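You operate a simulated robot arm through the tools that you are given. There is no shell and no other tool. Be economical: measure what you need, move in short steps, check, and stop when the job is done.

You run a simulated two-armed robot. Do the job below in one go: nothing can be reset, and whatever is moved stays where it is left.

TASK
Wipe the flow table clean, stand the cone in its middle, zero the counter and lock the table.
Fine: use the sponge and put it back; press reset once. What is to be rubbed or washed off counts as gone when no trace of it is left.

It is judged by the outcome, as a careful person would: the job done as asked, and still so three seconds after it is handed in. It fails if anything else is knocked over, pushed out of place, dropped, spilled or broken.

THE ROBOT
Two 7-joint arms with fingered hands on one trunk, on a base that drives. Base frame: it is fixed to the floor where the robot stands at the start and does not move with it; the origin is under the middle of the robot, x ahead of it, y to its left, z up. Units: m, degrees, N and s.
The left shoulder is at the start at [0.03, 0.136, 1.205], the right one opposite. Places, roughly: brass disc [0.7, -0.1, 0.9]; flow table stand [0.7, -0.2, 0.9]; table lock lever [0.5, 0, 0.9]; top of the brass disc [0.7, -0.1, 0.9]. Payload 5 kg a hand.
Tool frame (each hand has its own): the origin (TCP) lies between the finger pads and is the grasp point; the fingertips stand 0.042 m ahead of it; z points along the fingers, y is the line along which they close. Largest opening 0.208 m; the body of the gripper starts 0.119 m behind the TCP. The gripper is a hand of 4 fingers: y runs from the thumb to the fingers, the wrist lies at [0, 0, -0.332] in the tool frame, and closing takes about 1.5 s.
Orientation is told as [roll, pitch, yaw] about the base's x, y, z axes, in that order, counted from this pose: with the fingers straight down and closing along the base's y, the tool's x points along the base's -x, its y along +y and its z along -z.

THE INTERFACE
- The arms move only by the tool play_rows. It takes "left_steps", "right_steps" or both (then of equal length, played together; a hand with none holds still); each is a list of rows, each a list of 2 entries, a list of its own where there are three numbers: the turn, a rotation vector about the base's x, y, z in degrees, then the shift along the base's x, y, z in m. In form: [[[ax, ay, az], [x, y, z]], ...]. A call has 1 to 10 rows; each row shifts and turns the commanded pose from where the row before left it. "left_claw" and "right_claw" are, for a hand that has rows, the opening in per cent of the stroke, from 0 (shut) to 100 (fully open), set as the call begins (left out, the last holds). Rows are played at 5 a second. More than 0.05 m and 8.6 degrees between two rows, or a gripper value outside its range, and nothing of the call is played. Where a pose cannot be reached the arm comes as near as it can. A force on the tool above 90 N (or 10 N above the force at the start of the call, whichever is more), or a blocked arm, ends the call early, and 0.2 s more pass. The fingers move at their own pace (about 0.072 m/s each) and stop on an object; they squeeze with about 27 N. The grip force told is the motor's: it shows also when the fingers shut on nothing. Time passes only in rows, and 0.2 s behind the last, so rows that do not move let the fingers close. The reply holds the time, the measured pose of the TCP, the force on the tool along the base axes, the opening and the grip force, in the units named above and with some noise, with the torque about the TCP (base axes, N m) and any sound that the robot's microphone picked up.
- Cameras (640 x 400 px; columns grow to the right, rows downward): "scene" is now at [0.0499, -0.0138, 1.9152]; the picture's right is [-0.19, -0.98, 0.00], its down [-0.77, 0.15, -0.62] and it looks along [0.61, -0.12, -0.78] (base axes); focal length 257 px, centre (320, 200). "left" rides on the left gripper at [-0.101, 0, -0.145] in its tool frame; the picture's right is [0.00, -1.00, 0.00], its down [0.82, 0.00, -0.57] and it looks along [0.57, 0.00, 0.82] (tool axes); focal length 261 px, centre (320, 200). "right" rides on the right gripper at [0.101, 0, -0.145] in its tool frame; the picture's right is [0.00, 1.00, 0.00], its down [-0.82, 0.00, -0.57] and it looks along [-0.57, 0.00, 0.82] (tool axes); focal length 261 px, centre (320, 200). There is no depth. A picture from a camera that has moved, and an enlarged one, comes with that camera's place and axes in the base frame and with its lens. The place of the scene camera against the robot may be out by one fixed shift of up to 0.018 m in any direction.
- snapshot(camera): a new picture of that camera. No time passes.
- move_column(by): slides the trunk up (or, below 0, down) by that many m; the arms and the scene camera ride with it, the base frame stays. It gives what a move gives, with no picture.
- steer(legs): drives the robot by 1 to 6 legs, each [ahead, left, turn to the left] in m, m and degrees, along the robot's own axes; the way and the turn of a leg run together, so that a leg with both is an arc; at most 1.5 m and 180 degrees a leg. The arms and the cameras ride along, it lands a little off, and it stops where it bumps. It gives what a move gives.
- finger_targets(finger1, finger2, finger3, thumb_bend, hand): sets how far each is bent, from 0 (flat) to 1 (curled in); at 0.3 the hand is open as for a grip, at 0.7 the pads meet at the TCP. One left out holds its place. A second passes; each finger stops where it meets its share of the squeeze, and holds until it gets a number again. A gripper value or a shape takes the hand back. It gives what a move gives, with no picture; readings hold the bend of each and the force on the fingers (four entries, about 0 where the hand has none), thumb and palm.
- set_grasp(shape, hand): the hand has 4 fingers and takes this shape, open, in about a second: jaw (thumb against the fingers, like two jaws); tri (thumb and two fingers); tip (a fingertip pinch); poke (one finger out to press); point (the index stretched); flat (the hand flat); cup (the hand cupped); fist (a fist). The gripper value then closes the fingers along that shape, each until it touches; the sizes above hold for jaw. It gives what a move gives, with no picture.
- turn_head(pan, tilt): turns the head with the scene camera to pan (to the left, within 143 degrees either way) and tilt (down, from -29 to 69), counted from straight ahead of the robot. It gives what a move gives.
- zoom(camera, box): a new picture of the part [left, top, right, bottom] of that camera's present view, enlarged. No time passes.
- job_done(): hands the job in; it is judged then, once.

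Work in short steps. Places have to be worked out from the pictures, the camera data and where the tool is seen: move nearer, look again, correct. Check each grasp and each placing, and mend what went wrong. You have 120 turns and 108 pictures in all, those below and enlarged ones among them. Open the grippers and draw the arms clear of the work before you hand the job in, unless the task says otherwise; then end with one line.

The tools are called after "Call:" as a command line: name --argument value ..., lists and objects as JSON in quotes. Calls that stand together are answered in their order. play_rows: Moves the arms, as the interface text tells. Its arguments: {"type":"object","properties":{"left_steps":{"type":"array"},"left_claw":{"type":"number"},"right_steps":{"type":"array"},"right_claw":{"type":"number"}},"required":[]} The other tools are called the same way: move_column (by) slides the trunk up or down; set_grasp (shape, hand) gives the hand a shape; finger_targets (finger1, finger2, finger3, thumb_bend, hand) moves the fingers one by one; steer (legs) drives the base; turn_head (pan, tilt) turns the head that bears the scene camera; snapshot (camera) takes a picture; zoom (camera, box) takes an enlarged picture of a part of a camera's view; job_done () hands the job in.

At the start:

```text
clock: 0.0
left_ee_pos: [0.7373, 0.1479, 1.2128]
left_tcp_rot: [0.0, -0.1, 0.0]
left_contact_force: [-0.3, 0.5, 0.6]
left_ft_torque: [-0.02, 0.02, 0.01]
left_finger_gap: 0.2075
left_grasp_force: 0.0
left_shape: jaw
left_bend: [0.3, 0.3, 0.3, 0.3]
left_finger forces: [0.0, 0.0, 0.1, 0.0, 0.1, 0.1]
right_ee_pos: [0.6887, -0.432, 1.2678]
right_tcp_rot: [0.0, 0.0, 0.0]
right_contact_force: [0.0, -0.5, 0.4]
right_ft_torque: [0.0, -0.01, -0.01]
right_finger_gap: 0.2077
right_grasp_force: 0.0
right_shape: jaw
right_bend: [0.3, 0.3, 0.3, 0.3]
right_finger forces: [0.0, 0.0, 0.1, 0.1, 0.0, 0.0]
trunk travel left (down, up): [-0.225, 0.265]
robot x, y, heading: [0.0003, -0.0039, -0.1]
head pan, tilt: [-11.1, 51.4]
```

scene: 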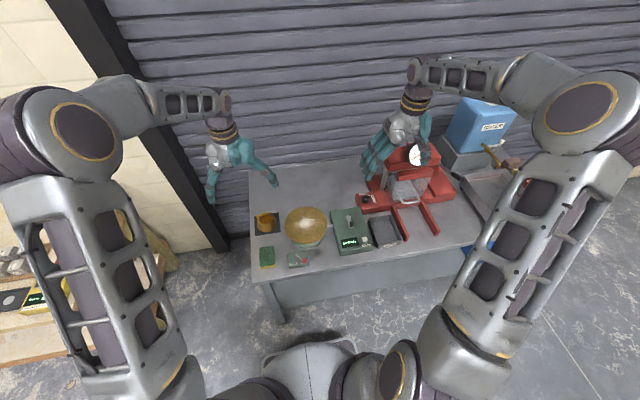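
right: 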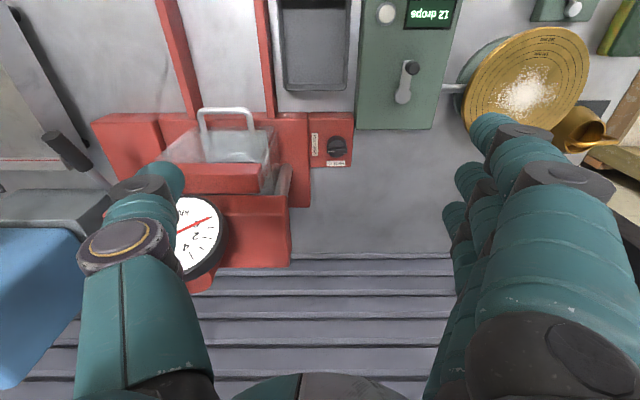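
left: 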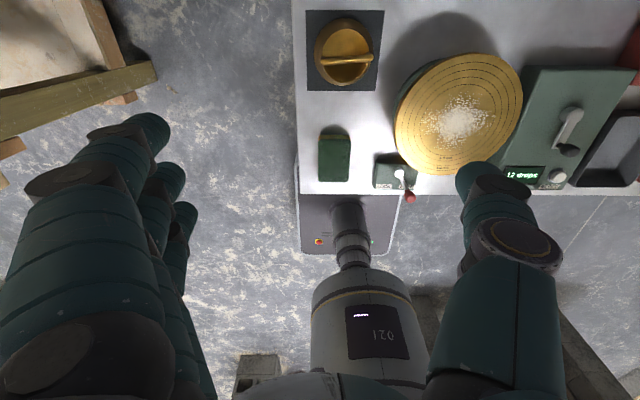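

I start by looking closer at the flow table, cone, sponge, lever and counter.

Call:
zoom --camera "scene" --box '[240, 190, 400, 290]'

Call:
zoom --camera "left" --box '[280, 0, 640, 225]'

```text
4.00 times, centred on (320, 240) of scene
camera zoom: at [0.0499, -0.0138, 1.9152], right [-0.19, -0.98, 0.0], down [-0.77, 0.15, -0.62], along [0.61, -0.12, -0.78], focal length 1028 px, centre (320, 40)
```

zoom: 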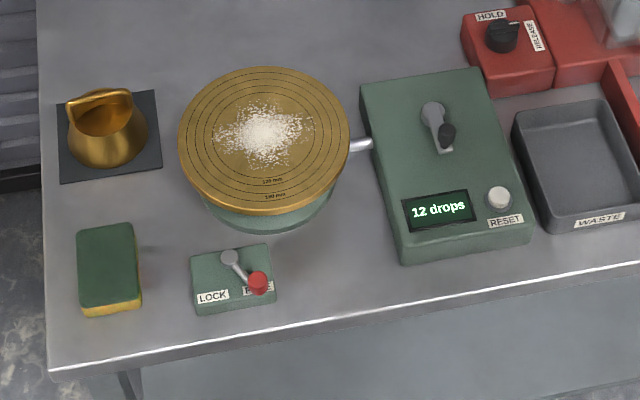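

```text
1.78 times, centred on (460, 112) of left
camera zoom: at [0.838, 0.1492, 1.3575], right [0.0, -1.0, 0.0], down [-0.82, 0.0, 0.57], along [-0.57, 0.0, -0.82], focal length 463 px, centre (71, 356)
```

zoom: 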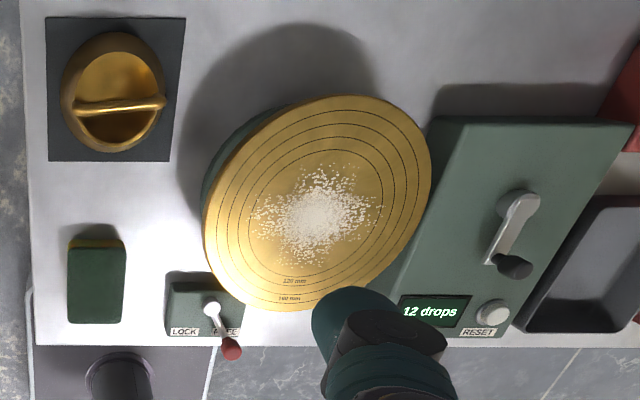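

Triangulated from the two views: sponge ≈(0.597, 0.119, top 0.866), table top ≈0.83, disc centre ≈(0.705, −0.085, 0.91), cone ≈(0.793, 0.107) with its bar at z≈0.92 running along y, lever knob ≈(0.533, −0.042, 0.90), reset ≈(0.582, −0.324, 0.90). I bring the left hand above the sponge and look.

Call:
play_rows --left_steps '[[[0, 0, 0], [-0.0233, -0.0048, -0.035]], [[0, 0, 0], [-0.0233, -0.0048, -0.035]], [[0, 0, 0], [-0.0233, -0.0048, -0.035]], [[0, 0, 0], [-0.0233, -0.0048, -0.035]], [[0, 0, 0], [-0.0233, -0.0048, -0.035]], [[0, 0, 0], [-0.0233, -0.0048, -0.035]], [[0, 0, 0], [0, 0, 0]]]' --left_claw 50

Call:
snapshot --camera "left"

Call:
snapshot --camera "scene"

```text
clock: 1.6
left_ee_pos: [0.5962, 0.1189, 1.0028]
left_tcp_rot: [-0.1, -0.1, -0.1]
left_contact_force: [-1.1, 0.4, 0.3]
left_ft_torque: [-0.06, -0.03, 0.0]
left_finger_gap: 0.1048
left_grasp_force: 0.1
left_shape: jaw
left_bend: [0.73, 0.73, 0.73, 0.7]
left_finger forces: [0.0, 0.0, 0.0, 0.1, 0.1, 0.0]
right_ee_pos: [0.6893, -0.432, 1.2679]
right_tcp_rot: [0.0, -0.1, -0.1]
right_contact_force: [-0.9, -0.2, -0.3]
right_ft_torque: [-0.05, -0.02, 0.04]
right_finger_gap: 0.2079
right_grasp_force: 0.0
right_shape: jaw
right_bend: [0.3, 0.3, 0.3, 0.3]
right_finger forces: [0.1, 0.0, 0.0, 0.1, 0.0, 0.1]
trunk travel left (down, up): [-0.225, 0.265]
robot x, y, heading: [0.0034, 0.0045, 0.3]
head pan, tilt: [-11.1, 51.4]
```

```text
102 pictures are left
camera left: at [0.697, 0.1199, 1.1476], right [0.01, -1.0, 0.0], down [-0.82, 0.0, 0.57], along [-0.57, 0.0, -0.82], focal length 261 px, centre (320, 200)
```

left: 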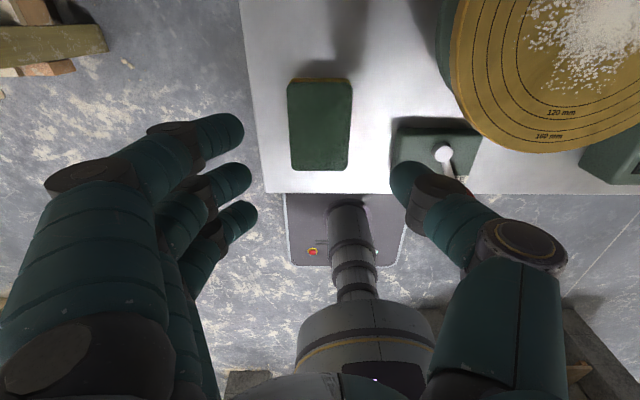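

```text
101 pictures are left
camera scene: at [0.0496, -0.0131, 1.9153], right [-0.19, -0.98, 0.0], down [-0.77, 0.15, -0.62], along [0.61, -0.12, -0.78], focal length 257 px, centre (320, 200)
```

scene: 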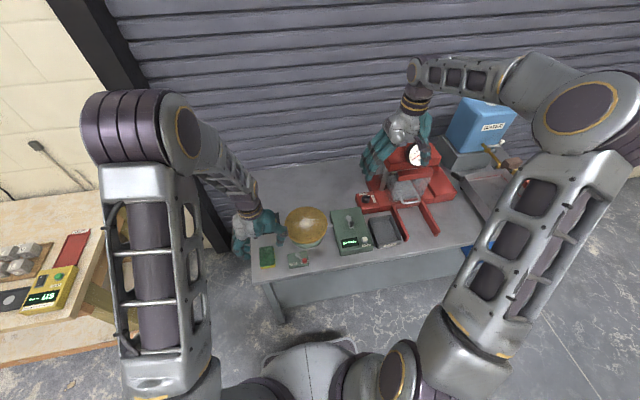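

The sponge lies straight below the grasp point, between the fingers. I lower to fingertips about 1.5 cm above the table.

Call:
play_rows --left_steps '[[[0, 0, 0], [0.002, 0, -0.03]], [[0, 0, 0], [0.002, 0, -0.03]], [[0, 0, 0], [0, 0, -0.025]], [[0, 0, 0], [0, 0, -0.015]], [[0, 0, 0], [0, 0, -0.012]], [[0, 0, 0], [0, 0, 0]]]'

Call:
snapshot --camera "left"

Call:
zoom --camera "scene" --box '[220, 200, 348, 280]'

```text
clock: 3.0
left_ee_pos: [0.6004, 0.1188, 0.8926]
left_tcp_rot: [0.0, -0.2, 0.0]
left_contact_force: [-4.2, 3.4, 36.2]
left_ft_torque: [2.53, 0.4, 0.24]
left_finger_gap: 0.1052
left_grasp_force: 0.0
left_shape: jaw
left_bend: [0.73, 0.73, 0.73, 0.7]
left_finger forces: [10.3, 12.0, 13.9, 0.0, 0.0, 0.0]
right_ee_pos: [0.6877, -0.4332, 1.2695]
right_tcp_rot: [0.0, -0.1, 0.0]
right_contact_force: [1.2, -0.9, 0.6]
right_ft_torque: [-0.03, 0.03, 0.03]
right_finger_gap: 0.2079
right_grasp_force: 0.1
right_shape: jaw
right_bend: [0.3, 0.3, 0.3, 0.3]
right_finger forces: [0.0, 0.0, 0.0, 0.0, 0.0, 0.0]
trunk travel left (down, up): [-0.225, 0.265]
robot x, y, heading: [-0.0012, -0.0001, -0.0]
head pan, tilt: [-11.1, 51.4]
```

```text
100 pictures are left
camera left: at [0.7017, 0.1202, 1.0381], right [0.01, -1.0, 0.0], down [-0.82, 0.0, 0.57], along [-0.57, 0.0, -0.82], focal length 261 px, centre (320, 200)
```

left: 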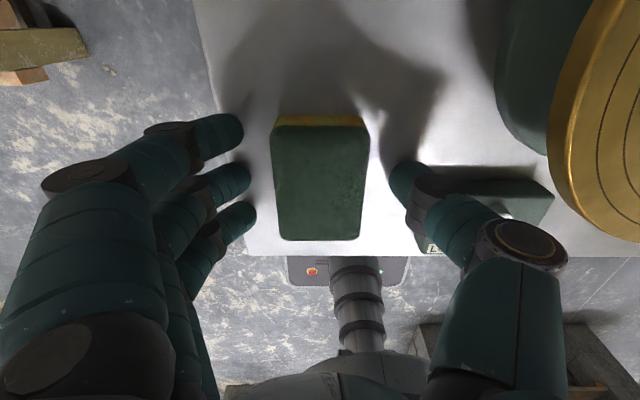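

```text
5.00 times, centred on (284, 240) of scene
camera zoom: at [0.0474, -0.0143, 1.9157], right [-0.19, -0.98, 0.0], down [-0.77, 0.15, -0.63], along [0.61, -0.12, -0.78], focal length 1285 px, centre (500, 0)
```

zoom: 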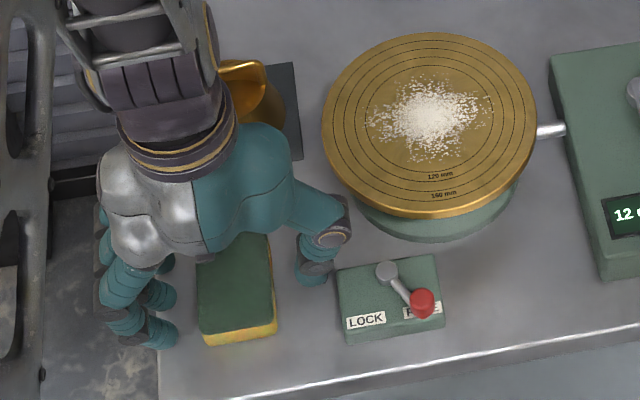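

The three fingertips rest on the table with 36 N, so the table is at about z 0.85. I raise 1 cm and close on the sponge.

Call:
play_rows --left_steps '[[[0, 0, 0], [0, 0, 0.014]], [[0, 0, 0], [0, 0, 0]]]'

Call:
play_rows --left_steps '[[[0, 0, 0], [0, 0, 0]], [[0, 0, 0], [0, 0, 0]], [[0, 0, 0], [0, 0, 0]], [[0, 0, 0], [0, 0, 0]], [[0, 0, 0], [0, 0, 0]], [[0, 0, 0], [0, 0, 0]]]' --left_claw 15

Call:
snapshot --camera "left"

```text
clock: 3.6
left_ee_pos: [0.6008, 0.1173, 0.9041]
left_tcp_rot: [0.0, 0.0, 0.0]
left_contact_force: [-0.1, 0.0, 0.5]
left_ft_torque: [-0.02, 0.02, -0.04]
left_finger_gap: 0.1045
left_grasp_force: 0.0
left_shape: jaw
left_bend: [0.73, 0.73, 0.73, 0.7]
left_finger forces: [0.0, 0.0, 0.0, 0.0, 0.0, 0.0]
right_ee_pos: [0.6882, -0.4312, 1.2672]
right_tcp_rot: [0.0, -0.1, 0.0]
right_contact_force: [0.5, -0.2, 0.8]
right_ft_torque: [-0.01, 0.01, 0.02]
right_finger_gap: 0.2076
right_grasp_force: 0.0
right_shape: jaw
right_bend: [0.3, 0.3, 0.3, 0.3]
right_finger forces: [0.0, 0.0, 0.0, 0.1, 0.0, 0.0]
trunk travel left (down, up): [-0.225, 0.265]
robot x, y, heading: [-0.003, 0.002, -0.1]
head pan, tilt: [-11.1, 51.4]
```

```text
clock: 5.0
left_ee_pos: [0.602, 0.1179, 0.9051]
left_tcp_rot: [0.0, -0.1, 0.0]
left_contact_force: [0.2, -0.2, 0.1]
left_ft_torque: [0.0, -0.02, -0.01]
left_finger_gap: 0.0595
left_grasp_force: 27.4
left_shape: jaw
left_bend: [0.73, 0.73, 0.73, 0.7]
left_finger forces: [8.1, 8.1, 8.0, 0.1, 24.2, 0.0]
right_ee_pos: [0.6885, -0.4326, 1.2681]
right_tcp_rot: [0.0, 0.0, -0.1]
right_contact_force: [-0.5, 0.1, 0.0]
right_ft_torque: [0.0, -0.03, 0.02]
right_finger_gap: 0.2078
right_grasp_force: 0.1
right_shape: jaw
right_bend: [0.3, 0.3, 0.3, 0.3]
right_finger forces: [0.0, 0.2, 0.0, 0.0, 0.1, 0.1]
trunk travel left (down, up): [-0.225, 0.265]
robot x, y, heading: [0.0008, 0.0025, 0.0]
head pan, tilt: [-11.1, 51.4]
```

```text
98 pictures are left
camera left: at [0.7019, 0.1198, 1.0492], right [0.0, -1.0, 0.0], down [-0.82, 0.0, 0.57], along [-0.57, 0.0, -0.82], focal length 261 px, centre (320, 200)
```

left: 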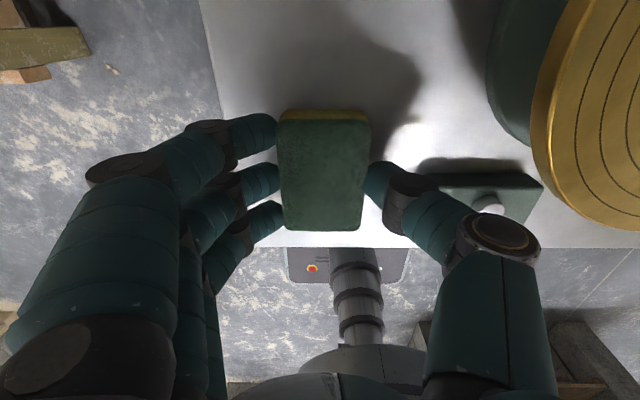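

The sponge is held. I lift it and bring it above the disc.

Call:
play_rows --left_steps '[[[0, 0, 0], [0, 0, 0.04]], [[0, 0, 0], [0, 0, 0.045]], [[0, 0, 0], [0, 0, 0.045]], [[0, 0, 0], [0.02, -0.04, 0]], [[0, 0, 0], [0.02, -0.04, 0]], [[0, 0, 0], [0.02, -0.04, 0]], [[0, 0, 0], [0.02, -0.04, 0]], [[0, 0, 0], [0.023, -0.043, 0]], [[0, 0, 0], [0, 0, -0.02]], [[0, 0, 0], [0, 0, 0]]]'

Call:
zoom --camera "scene" --box '[220, 180, 380, 280]'

Call:
snapshot --camera "left"

Call:
snapshot --camera "right"

```text
clock: 7.2
left_ee_pos: [0.7037, -0.0855, 1.0158]
left_tcp_rot: [0.0, 0.0, 0.0]
left_contact_force: [0.1, -0.3, 0.4]
left_ft_torque: [0.05, -0.02, -0.02]
left_finger_gap: 0.059
left_grasp_force: 27.2
left_shape: jaw
left_bend: [0.73, 0.73, 0.73, 0.7]
left_finger forces: [8.2, 8.2, 8.2, 0.0, 24.5, 0.0]
right_ee_pos: [0.6893, -0.4325, 1.2674]
right_tcp_rot: [0.0, 0.0, -0.1]
right_contact_force: [-0.1, -0.5, 0.0]
right_ft_torque: [0.03, -0.02, 0.0]
right_finger_gap: 0.2078
right_grasp_force: 0.1
right_shape: jaw
right_bend: [0.3, 0.3, 0.3, 0.3]
right_finger forces: [0.0, 0.0, 0.1, 0.0, 0.1, 0.0]
trunk travel left (down, up): [-0.225, 0.265]
robot x, y, heading: [-0.0001, 0.003, 0.1]
head pan, tilt: [-11.1, 51.4]
```

```text
4.00 times, centred on (300, 230) of scene
camera zoom: at [0.0492, -0.0147, 1.9153], right [-0.19, -0.98, 0.0], down [-0.77, 0.15, -0.62], along [0.61, -0.12, -0.78], focal length 1028 px, centre (400, 80)
```

zoom: 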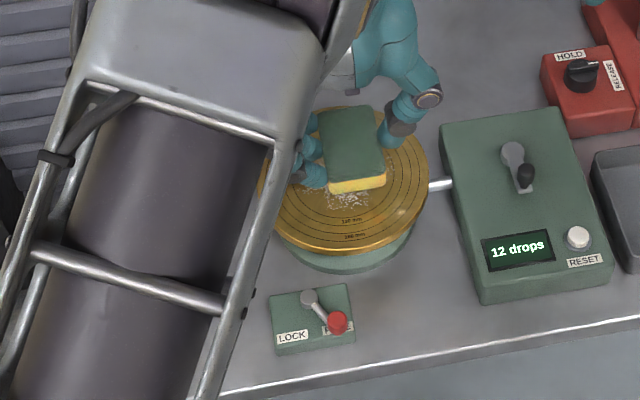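

```text
96 pictures are left
camera left: at [0.8045, -0.0843, 1.1603], right [0.0, -1.0, 0.0], down [-0.82, 0.0, 0.57], along [-0.57, 0.0, -0.82], focal length 261 px, centre (320, 200)
```

left: 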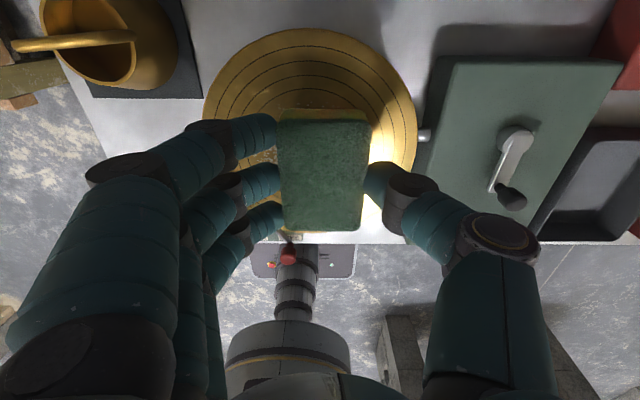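

```text
95 pictures are left
camera right: at [0.5865, -0.4334, 1.4134], right [0.01, 1.0, 0.0], down [0.82, 0.0, 0.57], along [0.57, 0.0, -0.82], focal length 261 px, centre (320, 200)
```

right: 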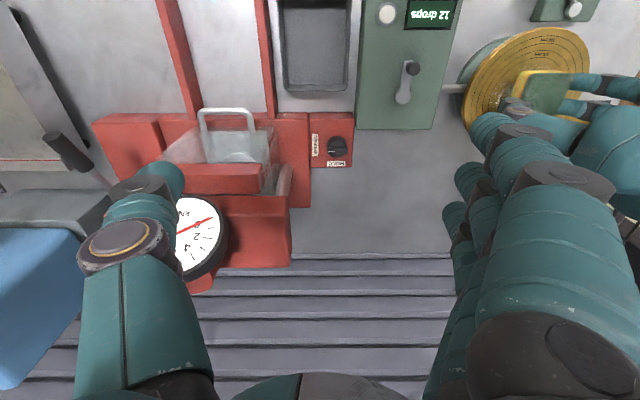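

The sponge hovers over the powder. I lower slowly until contact is felt.

Call:
play_rows --left_steps '[[[0, 0, 0], [0, 0, -0.015]], [[0, 0, 0], [0, 0, -0.01]], [[0, 0, 0], [0, 0, -0.006]], [[0, 0, 0], [0, 0, -0.004]], [[0, 0, 0], [0, 0, 0]]]'

```text
clock: 8.4
left_ee_pos: [0.704, -0.0853, 0.9841]
left_tcp_rot: [-0.1, -0.4, 0.0]
left_contact_force: [-1.4, 2.4, 51.8]
left_ft_torque: [0.07, 0.01, -0.05]
left_finger_gap: 0.0625
left_grasp_force: 26.7
left_shape: jaw
left_bend: [0.74, 0.74, 0.74, 0.72]
left_finger forces: [12.1, 11.9, 12.1, 0.0, 34.8, 0.0]
right_ee_pos: [0.6848, -0.4322, 1.2707]
right_tcp_rot: [0.0, -0.1, 0.0]
right_contact_force: [0.6, -0.1, 0.6]
right_ft_torque: [-0.02, 0.0, 0.02]
right_finger_gap: 0.2077
right_grasp_force: 0.2
right_shape: jaw
right_bend: [0.3, 0.3, 0.3, 0.3]
right_finger forces: [0.0, 0.1, 0.0, 0.0, 0.0, 0.0]
trunk travel left (down, up): [-0.225, 0.265]
robot x, y, heading: [0.0016, -0.0006, -0.0]
head pan, tilt: [-11.1, 51.4]
```

Contact at TCP z≈0.985 (disc top ≈0.93), pressing 52 N. I ease off by 2 mm and wipe in strokes across the powder.

Call:
play_rows --left_steps '[[[0, 0, 0], [0, 0, 0.002]], [[0, 0, 0], [0, 0.025, 0]], [[0, 0, 0], [0, 0.025, 0]], [[0, 0, 0], [0, -0.025, 0]], [[0, 0, 0], [0, -0.025, 0]], [[0, 0, 0], [0, -0.025, 0]], [[0, 0, 0], [0, -0.025, 0]], [[0, 0, 0], [0, 0.025, 0]], [[0, 0, 0], [0, 0.025, 0]], [[0, 0, 0], [0, 0, 0]]]'

Call:
zoom --camera "scene" --box '[220, 180, 380, 280]'

```text
clock: 10.6
left_ee_pos: [0.7056, -0.0846, 0.982]
left_tcp_rot: [-0.1, 0.0, 0.0]
left_contact_force: [-0.4, 0.5, -0.3]
left_ft_torque: [0.05, 0.01, 0.01]
left_finger_gap: 0.0603
left_grasp_force: 26.8
left_shape: jaw
left_bend: [0.74, 0.74, 0.74, 0.7]
left_finger forces: [8.5, 8.7, 8.6, 0.0, 25.9, 0.0]
right_ee_pos: [0.6889, -0.4326, 1.2687]
right_tcp_rot: [0.0, 0.0, 0.0]
right_contact_force: [-0.2, -0.9, 1.0]
right_ft_torque: [0.02, -0.02, 0.04]
right_finger_gap: 0.2078
right_grasp_force: 0.1
right_shape: jaw
right_bend: [0.3, 0.3, 0.3, 0.3]
right_finger forces: [0.0, 0.0, 0.0, 0.0, 0.1, 0.0]
trunk travel left (down, up): [-0.225, 0.265]
robot x, y, heading: [0.0017, 0.0026, 0.1]
head pan, tilt: [-11.1, 51.4]
```

```text
4.00 times, centred on (300, 230) of scene
camera zoom: at [0.0499, -0.0144, 1.9152], right [-0.19, -0.98, 0.0], down [-0.77, 0.15, -0.62], along [0.61, -0.12, -0.78], focal length 1028 px, centre (400, 80)
```

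zoom: 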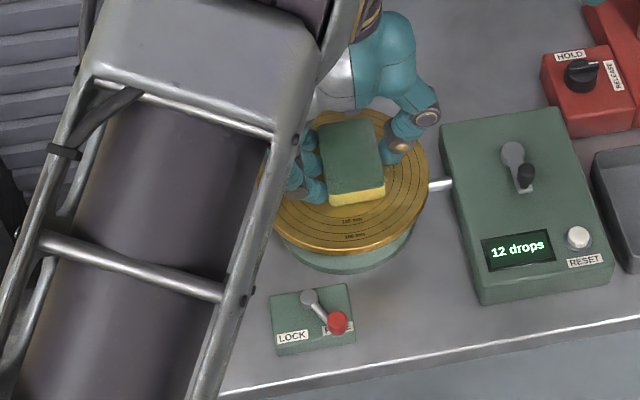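

Much of the powder is gone, but the sponge slid up a bit and force is now about zero. I lower 2.5 mm and wipe with x offsets.

Call:
play_rows --left_steps '[[[0, 0, 0], [0, 0, -0.0025]], [[0, 0, 0], [-0.03, 0, 0]], [[0, 0, 0], [0, 0.025, 0]], [[0, 0, 0], [0, 0.025, 0]], [[0, 0, 0], [0, -0.033, 0]], [[0, 0, 0], [0, -0.033, 0]], [[0, 0, 0], [0, -0.033, 0]], [[0, 0, 0], [0.03, 0, 0]], [[0, 0, 0], [0.03, 0, 0]], [[0, 0, 0], [0, 0, 0]]]'

Call:
play_rows --left_steps '[[[0, 0, 0], [0, 0, 0]], [[0, 0, 0], [0, 0.033, 0]], [[0, 0, 0], [0, 0.033, 0]], [[0, 0, 0], [0, 0.033, 0]], [[0, 0, 0], [-0.03, 0, 0]], [[0, 0, 0], [0, -0.033, 0]], [[0, 0, 0], [0, -0.033, 0]], [[0, 0, 0], [0, -0.033, 0]], [[0, 0, 0], [0, 0.049, 0]], [[0, 0, 0], [0, 0, 0]]]'

Call:
play_rows --left_steps '[[[0, 0, 0], [0, 0, 0.03]], [[0, 0, 0], [0, 0, 0.04]], [[0, 0, 0], [0, 0.04, 0.03]], [[0, 0, 0], [0, 0.05, 0]], [[0, 0, 0], [0, 0.05, 0]], [[0, 0, 0], [0, 0.05, 0]], [[0, 0, 0], [-0.05, 0, 0]], [[0, 0, 0], [-0.05, 0, 0]], [[0, 0, 0], [0, 0, 0]]]'

Call:
zoom --camera "scene" --box '[252, 190, 380, 270]'

```text
clock: 12.8
left_ee_pos: [0.7325, -0.1339, 0.9784]
left_tcp_rot: [0.1, -0.1, 0.1]
left_contact_force: [-8.4, -1.9, 13.4]
left_ft_torque: [0.23, 0.29, 0.27]
left_finger_gap: 0.0604
left_grasp_force: 26.6
left_shape: jaw
left_bend: [0.74, 0.74, 0.74, 0.7]
left_finger forces: [9.2, 9.4, 9.5, 0.0, 29.6, 0.0]
right_ee_pos: [0.6877, -0.433, 1.2688]
right_tcp_rot: [-0.1, 0.0, 0.1]
right_contact_force: [1.3, 0.2, -0.1]
right_ft_torque: [0.01, -0.01, 0.02]
right_finger_gap: 0.208
right_grasp_force: 0.1
right_shape: jaw
right_bend: [0.3, 0.3, 0.3, 0.3]
right_finger forces: [0.1, 0.0, 0.0, 0.0, 0.0, 0.0]
trunk travel left (down, up): [-0.225, 0.265]
robot x, y, heading: [-0.0016, -0.0011, -0.3]
head pan, tilt: [-11.1, 51.4]
```

```text
clock: 15.0
left_ee_pos: [0.7053, -0.0852, 0.9793]
left_tcp_rot: [0.1, -0.1, -0.1]
left_contact_force: [-0.4, 1.5, 14.3]
left_ft_torque: [0.2, 0.08, -0.04]
left_finger_gap: 0.0599
left_grasp_force: 26.6
left_shape: jaw
left_bend: [0.74, 0.74, 0.74, 0.7]
left_finger forces: [9.6, 10.1, 10.3, 0.0, 27.9, 0.0]
right_ee_pos: [0.6874, -0.4353, 1.2676]
right_tcp_rot: [0.2, 0.0, -0.1]
right_contact_force: [0.5, -1.0, -1.0]
right_ft_torque: [0.2, -0.02, 0.02]
right_finger_gap: 0.2076
right_grasp_force: 0.1
right_shape: jaw
right_bend: [0.3, 0.3, 0.3, 0.3]
right_finger forces: [0.0, 0.0, 0.0, 0.0, 0.0, 0.1]
trunk travel left (down, up): [-0.225, 0.265]
robot x, y, heading: [0.0019, 0.0019, -0.3]
head pan, tilt: [-11.1, 51.4]
```

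```text
clock: 17.0
left_ee_pos: [0.6066, 0.105, 1.0783]
left_tcp_rot: [0.0, 0.0, 0.1]
left_contact_force: [0.6, -0.6, -0.3]
left_ft_torque: [0.01, 0.06, 0.0]
left_finger_gap: 0.0596
left_grasp_force: 27.0
left_shape: jaw
left_bend: [0.74, 0.74, 0.74, 0.7]
left_finger forces: [8.7, 8.7, 8.7, 0.0, 26.1, 0.0]
right_ee_pos: [0.6904, -0.4324, 1.2656]
right_tcp_rot: [0.0, 0.2, 0.0]
right_contact_force: [-0.2, -0.8, -0.5]
right_ft_torque: [0.05, 0.1, 0.0]
right_finger_gap: 0.2079
right_grasp_force: 0.1
right_shape: jaw
right_bend: [0.3, 0.3, 0.3, 0.3]
right_finger forces: [0.1, 0.1, 0.0, 0.0, 0.0, 0.0]
trunk travel left (down, up): [-0.225, 0.265]
robot x, y, heading: [0.0005, -0.0044, 0.2]
head pan, tilt: [-11.1, 51.4]
```

```text
5.00 times, centred on (316, 230) of scene
camera zoom: at [0.0518, -0.0143, 1.9151], right [-0.19, -0.98, 0.0], down [-0.77, 0.15, -0.62], along [0.61, -0.12, -0.78], focal length 1285 px, centre (340, 50)
```

zoom: 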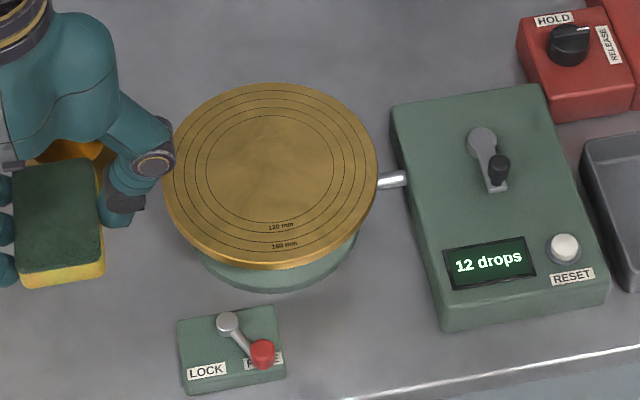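

The disc looks clean; I zoom in tighter to be sure nothing is left.

Call:
zoom --camera "scene" --box '[280, 202, 332, 246]'

Call:
zoom --camera "right" --box '[440, 0, 640, 125]'

```text
9.09 times, centred on (306, 224) of scene
camera zoom: at [0.0518, -0.0143, 1.9151], right [-0.19, -0.98, 0.0], down [-0.77, 0.15, -0.62], along [0.61, -0.12, -0.78], focal length 2336 px, centre (447, -18)
```

zoom: 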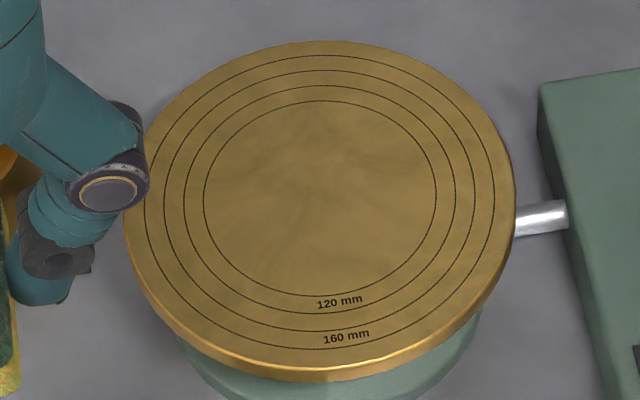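

```text
3.20 times, centred on (540, 62) of right
camera zoom: at [0.5888, -0.4325, 1.4124], right [0.0, 1.0, 0.0], down [0.82, 0.0, 0.57], along [0.57, 0.0, -0.82], focal length 834 px, centre (-384, 640)
```

zoom: 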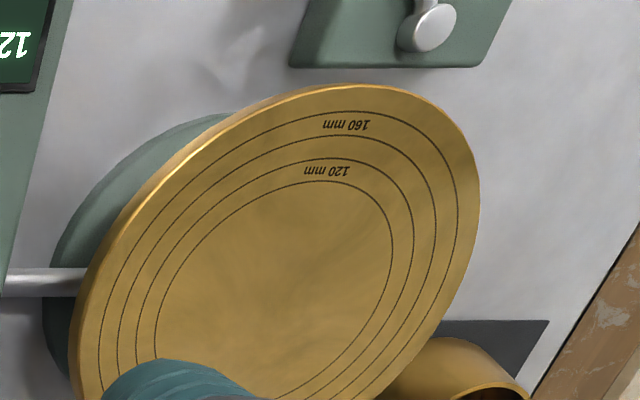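

No trace is left. I put the sponge back at its old place.

Call:
play_rows --left_steps '[[[0, 0, 0], [-0.005, 0.013, 0]], [[0, 0, 0], [0, 0, -0.05]], [[0, 0, 0], [0, 0, -0.05]], [[0, 0, 0], [0, 0, -0.04]], [[0, 0, 0], [0, 0, -0.02]], [[0, 0, 0], [0, 0, -0.014]], [[0, 0, 0], [0, 0, 0]]]'

```text
clock: 18.6
left_ee_pos: [0.5996, 0.1183, 0.9059]
left_tcp_rot: [0.0, -0.1, 0.0]
left_contact_force: [0.7, -0.1, 0.4]
left_ft_torque: [0.01, -0.03, 0.0]
left_finger_gap: 0.0598
left_grasp_force: 26.7
left_shape: jaw
left_bend: [0.74, 0.74, 0.74, 0.7]
left_finger forces: [8.5, 8.7, 8.6, 0.1, 26.0, 0.1]
right_ee_pos: [0.6892, -0.4322, 1.2678]
right_tcp_rot: [0.0, 0.0, -0.1]
right_contact_force: [-0.2, -0.3, -0.5]
right_ft_torque: [0.0, -0.01, -0.02]
right_finger_gap: 0.2078
right_grasp_force: 0.1
right_shape: jaw
right_bend: [0.3, 0.3, 0.3, 0.3]
right_finger forces: [0.0, 0.1, 0.1, 0.0, 0.1, 0.0]
trunk travel left (down, up): [-0.225, 0.265]
robot x, y, heading: [0.0013, 0.0002, 0.1]
head pan, tilt: [-11.1, 51.4]
```

No contact yet; a few mm more.

Call:
play_rows --left_steps '[[[0, 0, 0], [0, 0, -0.004]], [[0, 0, 0], [0, 0, -0.002]], [[0, 0, 0], [0, 0, 0]]]'

```text
clock: 19.4
left_ee_pos: [0.5999, 0.1183, 0.8994]
left_tcp_rot: [0.1, 0.0, 0.0]
left_contact_force: [-0.2, -0.6, -0.2]
left_ft_torque: [-0.06, 0.02, -0.01]
left_finger_gap: 0.0598
left_grasp_force: 27.3
left_shape: jaw
left_bend: [0.74, 0.74, 0.74, 0.7]
left_finger forces: [8.7, 8.6, 8.6, 0.1, 26.1, 0.0]
right_ee_pos: [0.688, -0.4311, 1.2669]
right_tcp_rot: [0.0, 0.1, 0.0]
right_contact_force: [0.2, 0.2, 0.4]
right_ft_torque: [0.03, 0.01, -0.03]
right_finger_gap: 0.2078
right_grasp_force: 0.0
right_shape: jaw
right_bend: [0.3, 0.3, 0.3, 0.3]
right_finger forces: [0.0, 0.0, 0.1, 0.1, 0.0, 0.0]
trunk travel left (down, up): [-0.225, 0.265]
robot x, y, heading: [0.003, -0.0006, -0.2]
head pan, tilt: [-11.1, 51.4]
```

Call:
play_rows --left_steps '[[[0, 0, 0], [0, 0, -0.003]], [[0, 0, 0], [0, 0, -0.002]], [[0, 0, 0], [0, 0, 0]]]'

Call:
zoom --camera "scene" --box '[220, 210, 348, 290]'

```text
clock: 20.2
left_ee_pos: [0.5996, 0.1181, 0.8951]
left_tcp_rot: [0.0, -0.1, -0.1]
left_contact_force: [-0.4, 0.0, 7.1]
left_ft_torque: [0.2, 0.07, 0.0]
left_finger_gap: 0.0598
left_grasp_force: 27.7
left_shape: jaw
left_bend: [0.74, 0.74, 0.74, 0.7]
left_finger forces: [8.8, 8.8, 8.7, 0.0, 26.5, 0.1]
right_ee_pos: [0.6884, -0.4322, 1.2693]
right_tcp_rot: [0.0, -0.1, 0.0]
right_contact_force: [-0.2, -0.1, 0.9]
right_ft_torque: [0.04, 0.02, -0.05]
right_finger_gap: 0.2079
right_grasp_force: 0.0
right_shape: jaw
right_bend: [0.3, 0.3, 0.3, 0.3]
right_finger forces: [0.0, 0.1, 0.0, 0.0, 0.1, 0.2]
trunk travel left (down, up): [-0.225, 0.265]
robot x, y, heading: [0.002, 0.0001, -0.1]
head pan, tilt: [-11.1, 51.4]
```

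```text
5.00 times, centred on (284, 250) of scene
camera zoom: at [0.0497, -0.014, 1.9153], right [-0.19, -0.98, 0.0], down [-0.77, 0.15, -0.62], along [0.61, -0.12, -0.78], focal length 1285 px, centre (500, -50)
```

zoom: 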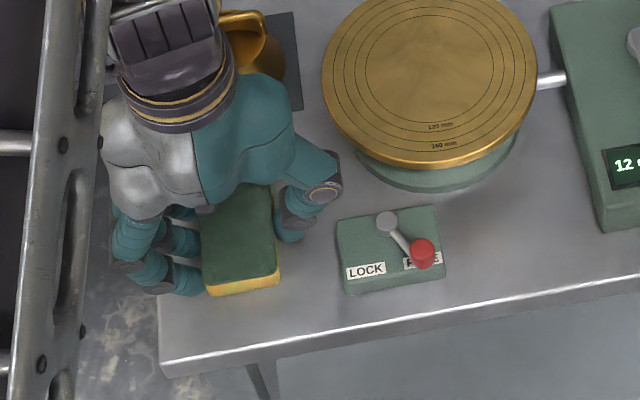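

It touches the table at its old place (7 N). I release and rise.

Call:
play_rows --left_steps '[[[0, 0, 0], [0, 0, 0.001]], [[0, 0, 0], [0, 0, 0]], [[0, 0, 0], [0, 0, 0]], [[0, 0, 0], [0, 0, 0]], [[0, 0, 0], [0, 0, 0]]]' --left_claw 50

Call:
play_rows --left_steps '[[[0, 0, 0], [0, 0, 0.02]], [[0, 0, 0], [0, 0, 0.04]], [[0, 0, 0], [0, 0, 0.05]], [[0, 0, 0], [0, 0, 0.05]], [[0, 0, 0], [0, 0, 0.05]], [[0, 0, 0], [0, 0, 0.04]], [[0, 0, 0], [0, 0, 0]]]'

Call:
snapshot --camera "left"

```text
clock: 21.4
left_ee_pos: [0.5997, 0.1189, 0.8955]
left_tcp_rot: [0.0, 0.0, 0.0]
left_contact_force: [0.0, 0.4, 0.1]
left_ft_torque: [-0.03, -0.02, -0.01]
left_finger_gap: 0.103
left_grasp_force: 0.1
left_shape: jaw
left_bend: [0.73, 0.73, 0.73, 0.7]
left_finger forces: [0.0, 0.0, 0.1, 0.1, 0.0, 0.1]
right_ee_pos: [0.6885, -0.4328, 1.2673]
right_tcp_rot: [-0.1, 0.0, 0.0]
right_contact_force: [-0.1, 0.7, -0.2]
right_ft_torque: [0.0, 0.01, 0.01]
right_finger_gap: 0.2078
right_grasp_force: 0.1
right_shape: jaw
right_bend: [0.3, 0.3, 0.3, 0.3]
right_finger forces: [0.1, 0.0, 0.0, 0.0, 0.0, 0.0]
trunk travel left (down, up): [-0.225, 0.265]
robot x, y, heading: [-0.0045, 0.0013, 0.1]
head pan, tilt: [-11.1, 51.4]
```

```text
clock: 23.0
left_ee_pos: [0.6009, 0.1181, 1.1458]
left_tcp_rot: [0.0, 0.0, 0.0]
left_contact_force: [0.3, -0.6, -0.4]
left_ft_torque: [0.01, 0.05, 0.0]
left_finger_gap: 0.1033
left_grasp_force: 0.0
left_shape: jaw
left_bend: [0.73, 0.73, 0.73, 0.7]
left_finger forces: [0.0, 0.1, 0.1, 0.0, 0.1, 0.0]
right_ee_pos: [0.6907, -0.4322, 1.2671]
right_tcp_rot: [-0.1, 0.1, 0.0]
right_contact_force: [-0.4, 0.4, -0.4]
right_ft_torque: [0.03, 0.08, -0.02]
right_finger_gap: 0.2077
right_grasp_force: 0.1
right_shape: jaw
right_bend: [0.3, 0.3, 0.3, 0.3]
right_finger forces: [0.1, 0.0, 0.1, 0.1, 0.0, 0.0]
trunk travel left (down, up): [-0.225, 0.265]
robot x, y, heading: [0.0037, 0.0052, -0.0]
head pan, tilt: [-11.1, 51.4]
```

```text
89 pictures are left
camera left: at [0.7006, 0.1192, 1.2902], right [0.01, -1.0, 0.0], down [-0.82, 0.0, 0.57], along [-0.57, 0.0, -0.82], focal length 261 px, centre (320, 200)
```

left: 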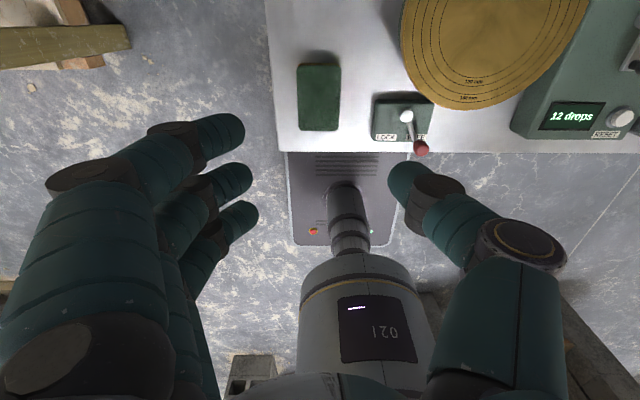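

The sponge is back in place. Now I take the left hand above the cone, turning it 90° so that it closes across the handle bar (bar runs along y).

Call:
play_rows --left_steps '[[[0, 0, 8.5], [0.019, -0.001, 0.005]], [[0, 0, 8.5], [0.019, -0.001, 0.005]], [[0, 0, 8.5], [0.019, -0.001, 0]], [[0, 0, 8.5], [0.019, -0.001, 0]], [[0, 0, 8.5], [0.019, -0.001, 0]], [[0, 0, 8.5], [0.019, -0.001, 0]], [[0, 0, 8.5], [0.019, -0.001, 0]], [[0, 0, 8.5], [0.019, -0.001, 0]], [[0, 0, 8.5], [0.019, -0.001, 0]], [[0, 0, 8.5], [0.019, -0.001, 0]]]'

Call:
snapshot --camera "left"

Call:
snapshot --camera "scene"

```text
clock: 25.2
left_ee_pos: [0.7909, 0.1096, 1.1529]
left_tcp_rot: [0.0, -0.2, 85.1]
left_contact_force: [0.8, -0.5, -0.2]
left_ft_torque: [0.0, 0.07, 0.02]
left_finger_gap: 0.1032
left_grasp_force: 0.1
left_shape: jaw
left_bend: [0.73, 0.73, 0.73, 0.7]
left_finger forces: [0.0, 0.1, 0.0, 0.0, 0.1, 0.0]
right_ee_pos: [0.69, -0.4315, 1.2678]
right_tcp_rot: [0.0, 0.1, 0.0]
right_contact_force: [0.7, -0.2, -0.7]
right_ft_torque: [0.0, 0.06, -0.02]
right_finger_gap: 0.208
right_grasp_force: 0.0
right_shape: jaw
right_bend: [0.3, 0.3, 0.3, 0.3]
right_finger forces: [0.0, 0.0, 0.0, 0.1, 0.0, 0.0]
trunk travel left (down, up): [-0.225, 0.265]
robot x, y, heading: [-0.0017, -0.0003, 0.0]
head pan, tilt: [-11.1, 51.4]
```

```text
88 pictures are left
camera left: at [0.7984, 0.2105, 1.2988], right [1.0, -0.08, 0.0], down [-0.06, -0.82, 0.57], along [-0.05, -0.57, -0.82], focal length 261 px, centre (320, 200)
```

left: 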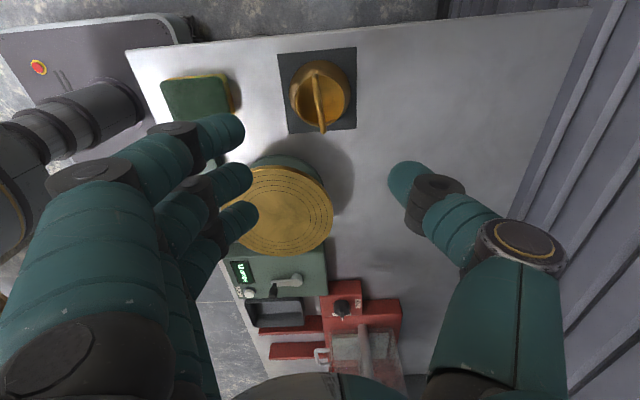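

```text
87 pictures are left
camera scene: at [0.051, -0.014, 1.9151], right [-0.19, -0.98, 0.0], down [-0.77, 0.15, -0.62], along [0.61, -0.12, -0.78], focal length 257 px, centre (320, 200)
```

scene: 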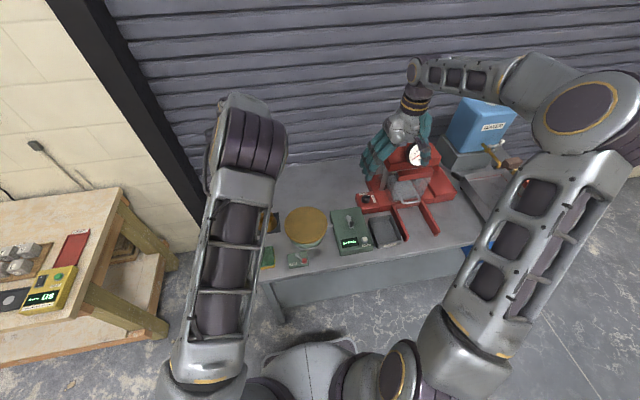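

The hand is above the cone. I zoom to judge the handle's direction and place.

Call:
zoom --camera "left" --box '[264, 35, 376, 140]'

```text
3.81 times, centred on (320, 88) of left
camera zoom: at [0.7984, 0.2105, 1.2988], right [1.0, -0.08, 0.0], down [-0.06, -0.82, 0.57], along [-0.05, -0.57, -0.82], focal length 993 px, centre (320, 629)
```

zoom: 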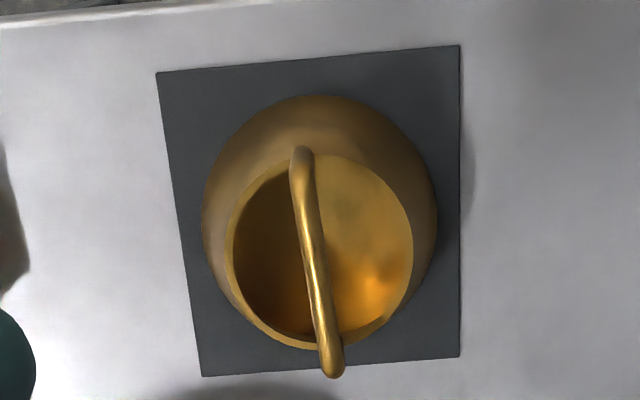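

Bar centre ≈(0.787, 0.113), turned about 4° from −y, cone base ≈100 mm, rim ≈70 mm. I turn 9° more, align and come down to just above the bar.

Call:
play_rows --left_steps '[[[0, 0, 4.5], [-0.002, 0.0015, -0.03]], [[0, 0, 4.5], [-0.002, 0.002, -0.03]], [[0, 0, 0], [0, 0, -0.04]], [[0, 0, 0], [0, 0, -0.035]], [[0, 0, 0], [0, 0, -0.01]], [[0, 0, 0], [0, 0, 0]]]' --left_claw 35

Call:
snapshot --camera "left"

Call:
snapshot --camera "right"

```text
clock: 26.6
left_ee_pos: [0.7857, 0.1118, 1.0091]
left_tcp_rot: [0.0, 0.0, 94.1]
left_contact_force: [0.1, 0.1, -0.9]
left_ft_torque: [0.02, 0.06, -0.05]
left_finger_gap: 0.0734
left_grasp_force: 0.1
left_shape: jaw
left_bend: [0.73, 0.73, 0.73, 0.7]
left_finger forces: [0.1, 0.0, 0.1, 0.0, 0.1, 0.1]
right_ee_pos: [0.6895, -0.4331, 1.2668]
right_tcp_rot: [-0.1, 0.1, 0.0]
right_contact_force: [0.5, -0.3, 0.6]
right_ft_torque: [-0.03, 0.05, 0.02]
right_finger_gap: 0.2078
right_grasp_force: 0.1
right_shape: jaw
right_bend: [0.3, 0.3, 0.3, 0.3]
right_finger forces: [0.0, 0.0, 0.1, 0.1, 0.1, 0.0]
trunk travel left (down, up): [-0.225, 0.265]
robot x, y, heading: [-0.0, 0.0037, 0.1]
head pan, tilt: [-11.1, 51.4]
```

```text
85 pictures are left
camera left: at [0.7776, 0.2139, 1.1546], right [1.0, 0.07, 0.0], down [0.06, -0.82, 0.57], along [0.04, -0.57, -0.82], focal length 261 px, centre (320, 200)
```

left: 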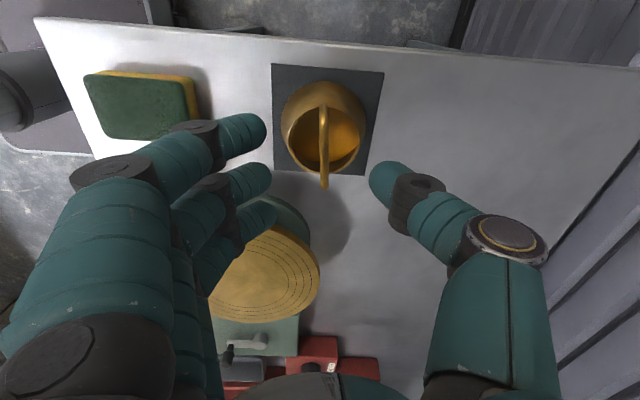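

```text
84 pictures are left
camera right: at [0.5875, -0.4326, 1.4132], right [0.0, 1.0, 0.0], down [0.82, 0.0, 0.57], along [0.57, 0.0, -0.82], focal length 261 px, centre (320, 200)
```

right: 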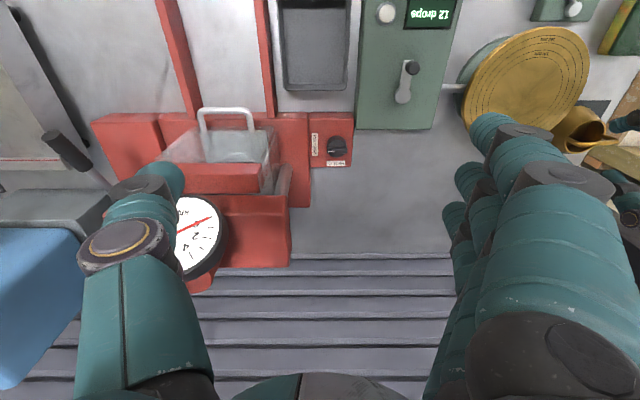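

The bar is centred between fingers and thumb; I estimate its height at ≈0.925–0.93. I lower to TCP 0.957 so the fingertips stay above the rim.

Call:
play_rows --left_steps '[[[0, 0, 0], [0.001, 0, -0.025]], [[0, 0, 0], [0, 0, -0.015]], [[0, 0, 0], [0, 0, -0.012]], [[0, 0, 0], [0, 0, 0]]]'

Call:
snapshot --camera "left"

Call:
zoom --camera "right" --box '[480, 60, 640, 160]'

```text
clock: 27.6
left_ee_pos: [0.7855, 0.1116, 0.9584]
left_tcp_rot: [-0.1, 0.0, 94.0]
left_contact_force: [0.1, 0.1, 0.4]
left_ft_torque: [-0.03, -0.02, 0.0]
left_finger_gap: 0.0736
left_grasp_force: 0.0
left_shape: jaw
left_bend: [0.73, 0.73, 0.73, 0.7]
left_finger forces: [0.0, 0.1, 0.0, 0.0, 0.0, 0.1]
right_ee_pos: [0.6888, -0.4325, 1.2675]
right_tcp_rot: [0.0, 0.0, 0.0]
right_contact_force: [0.8, 0.3, -0.2]
right_ft_torque: [-0.02, -0.03, -0.02]
right_finger_gap: 0.2076
right_grasp_force: 0.0
right_shape: jaw
right_bend: [0.3, 0.3, 0.3, 0.3]
right_finger forces: [0.1, 0.0, 0.0, 0.1, 0.0, 0.0]
trunk travel left (down, up): [-0.225, 0.265]
robot x, y, heading: [0.0003, -0.0046, 0.1]
head pan, tilt: [-11.1, 51.4]
```

```text
83 pictures are left
camera left: at [0.7778, 0.2139, 1.1029], right [1.0, 0.07, 0.0], down [0.06, -0.82, 0.57], along [0.04, -0.57, -0.82], focal length 261 px, centre (320, 200)
```

left: 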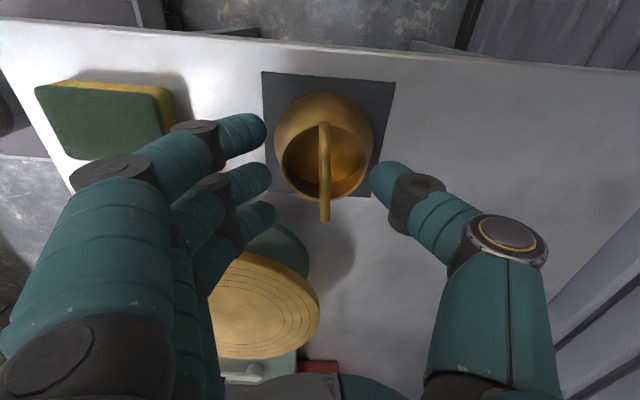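

```text
4.00 times, centred on (560, 110) of right
camera zoom: at [0.587, -0.4326, 1.4134], right [0.0, 1.0, 0.0], down [0.82, 0.0, 0.57], along [0.57, 0.0, -0.82], focal length 1043 px, centre (-640, 560)
```

zoom: 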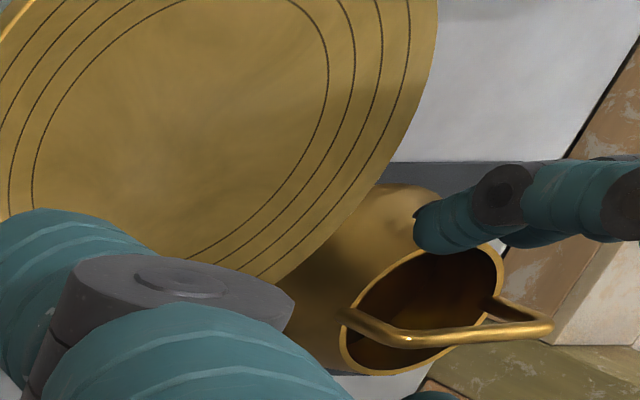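

The U-bar sits ~2 cm above the rim and between the pads, about 1.4 cm above the fingertips. I close on it.

Call:
play_rows --left_steps '[[[0, 0, 0], [0.003, 0.001, 0]], [[0, 0, 0], [0, 0, 0]], [[0, 0, 0], [0, 0, 0]], [[0, 0, 0], [0, 0, 0]], [[0, 0, 0], [0, 0, 0]], [[0, 0, 0], [0, 0, 0]], [[0, 0, 0], [0, 0, 0]]]' --left_claw 0

Call:
snapshot --camera "left"

Call:
zoom --camera "right" --box '[480, 60, 640, 160]'

```text
clock: 29.2
left_ee_pos: [0.7896, 0.1132, 0.9577]
left_tcp_rot: [0.0, -0.1, 94.1]
left_contact_force: [-1.1, 1.0, -0.2]
left_ft_torque: [0.02, 0.12, -0.02]
left_finger_gap: 0.0026
left_grasp_force: 27.3
left_shape: jaw
left_bend: [0.7, 0.7, 0.7, 0.7]
left_finger forces: [8.0, 7.7, 7.8, 0.1, 23.4, 0.1]
right_ee_pos: [0.6889, -0.4326, 1.2679]
right_tcp_rot: [0.0, 0.0, 0.0]
right_contact_force: [-0.1, -0.6, -0.5]
right_ft_torque: [-0.03, -0.02, 0.0]
right_finger_gap: 0.2076
right_grasp_force: 0.1
right_shape: jaw
right_bend: [0.3, 0.3, 0.3, 0.3]
right_finger forces: [0.0, 0.1, 0.0, 0.0, 0.0, 0.1]
trunk travel left (down, up): [-0.225, 0.265]
robot x, y, heading: [0.0003, -0.0016, -0.2]
head pan, tilt: [-11.1, 51.4]
```

```text
81 pictures are left
camera left: at [0.7812, 0.215, 1.1027], right [1.0, 0.07, 0.0], down [0.06, -0.82, 0.57], along [0.04, -0.57, -0.82], focal length 261 px, centre (320, 200)
```

left: 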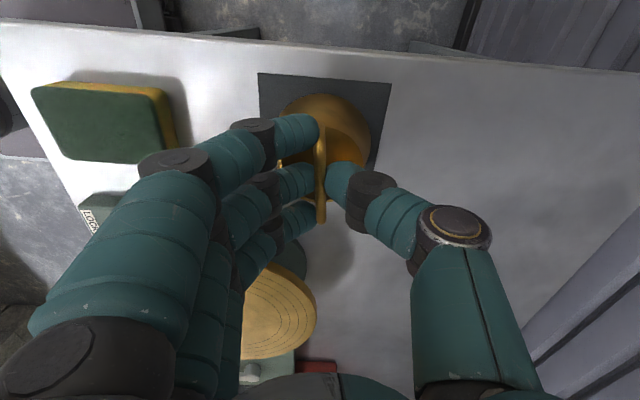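

```text
4.00 times, centred on (560, 110) of right
camera zoom: at [0.5874, -0.4325, 1.4133], right [0.0, 1.0, 0.0], down [0.82, 0.0, 0.57], along [0.57, 0.0, -0.82], focal length 1043 px, centre (-640, 560)
```

zoom: 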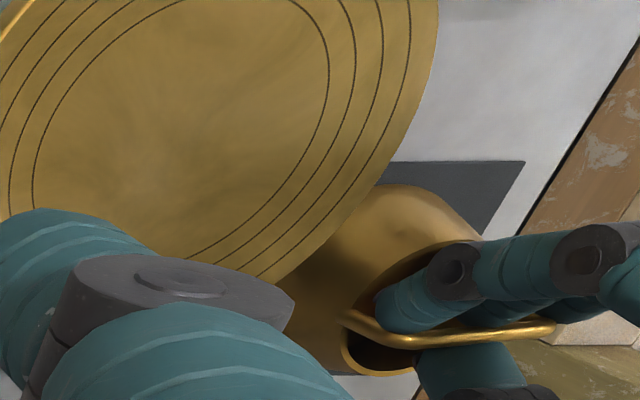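

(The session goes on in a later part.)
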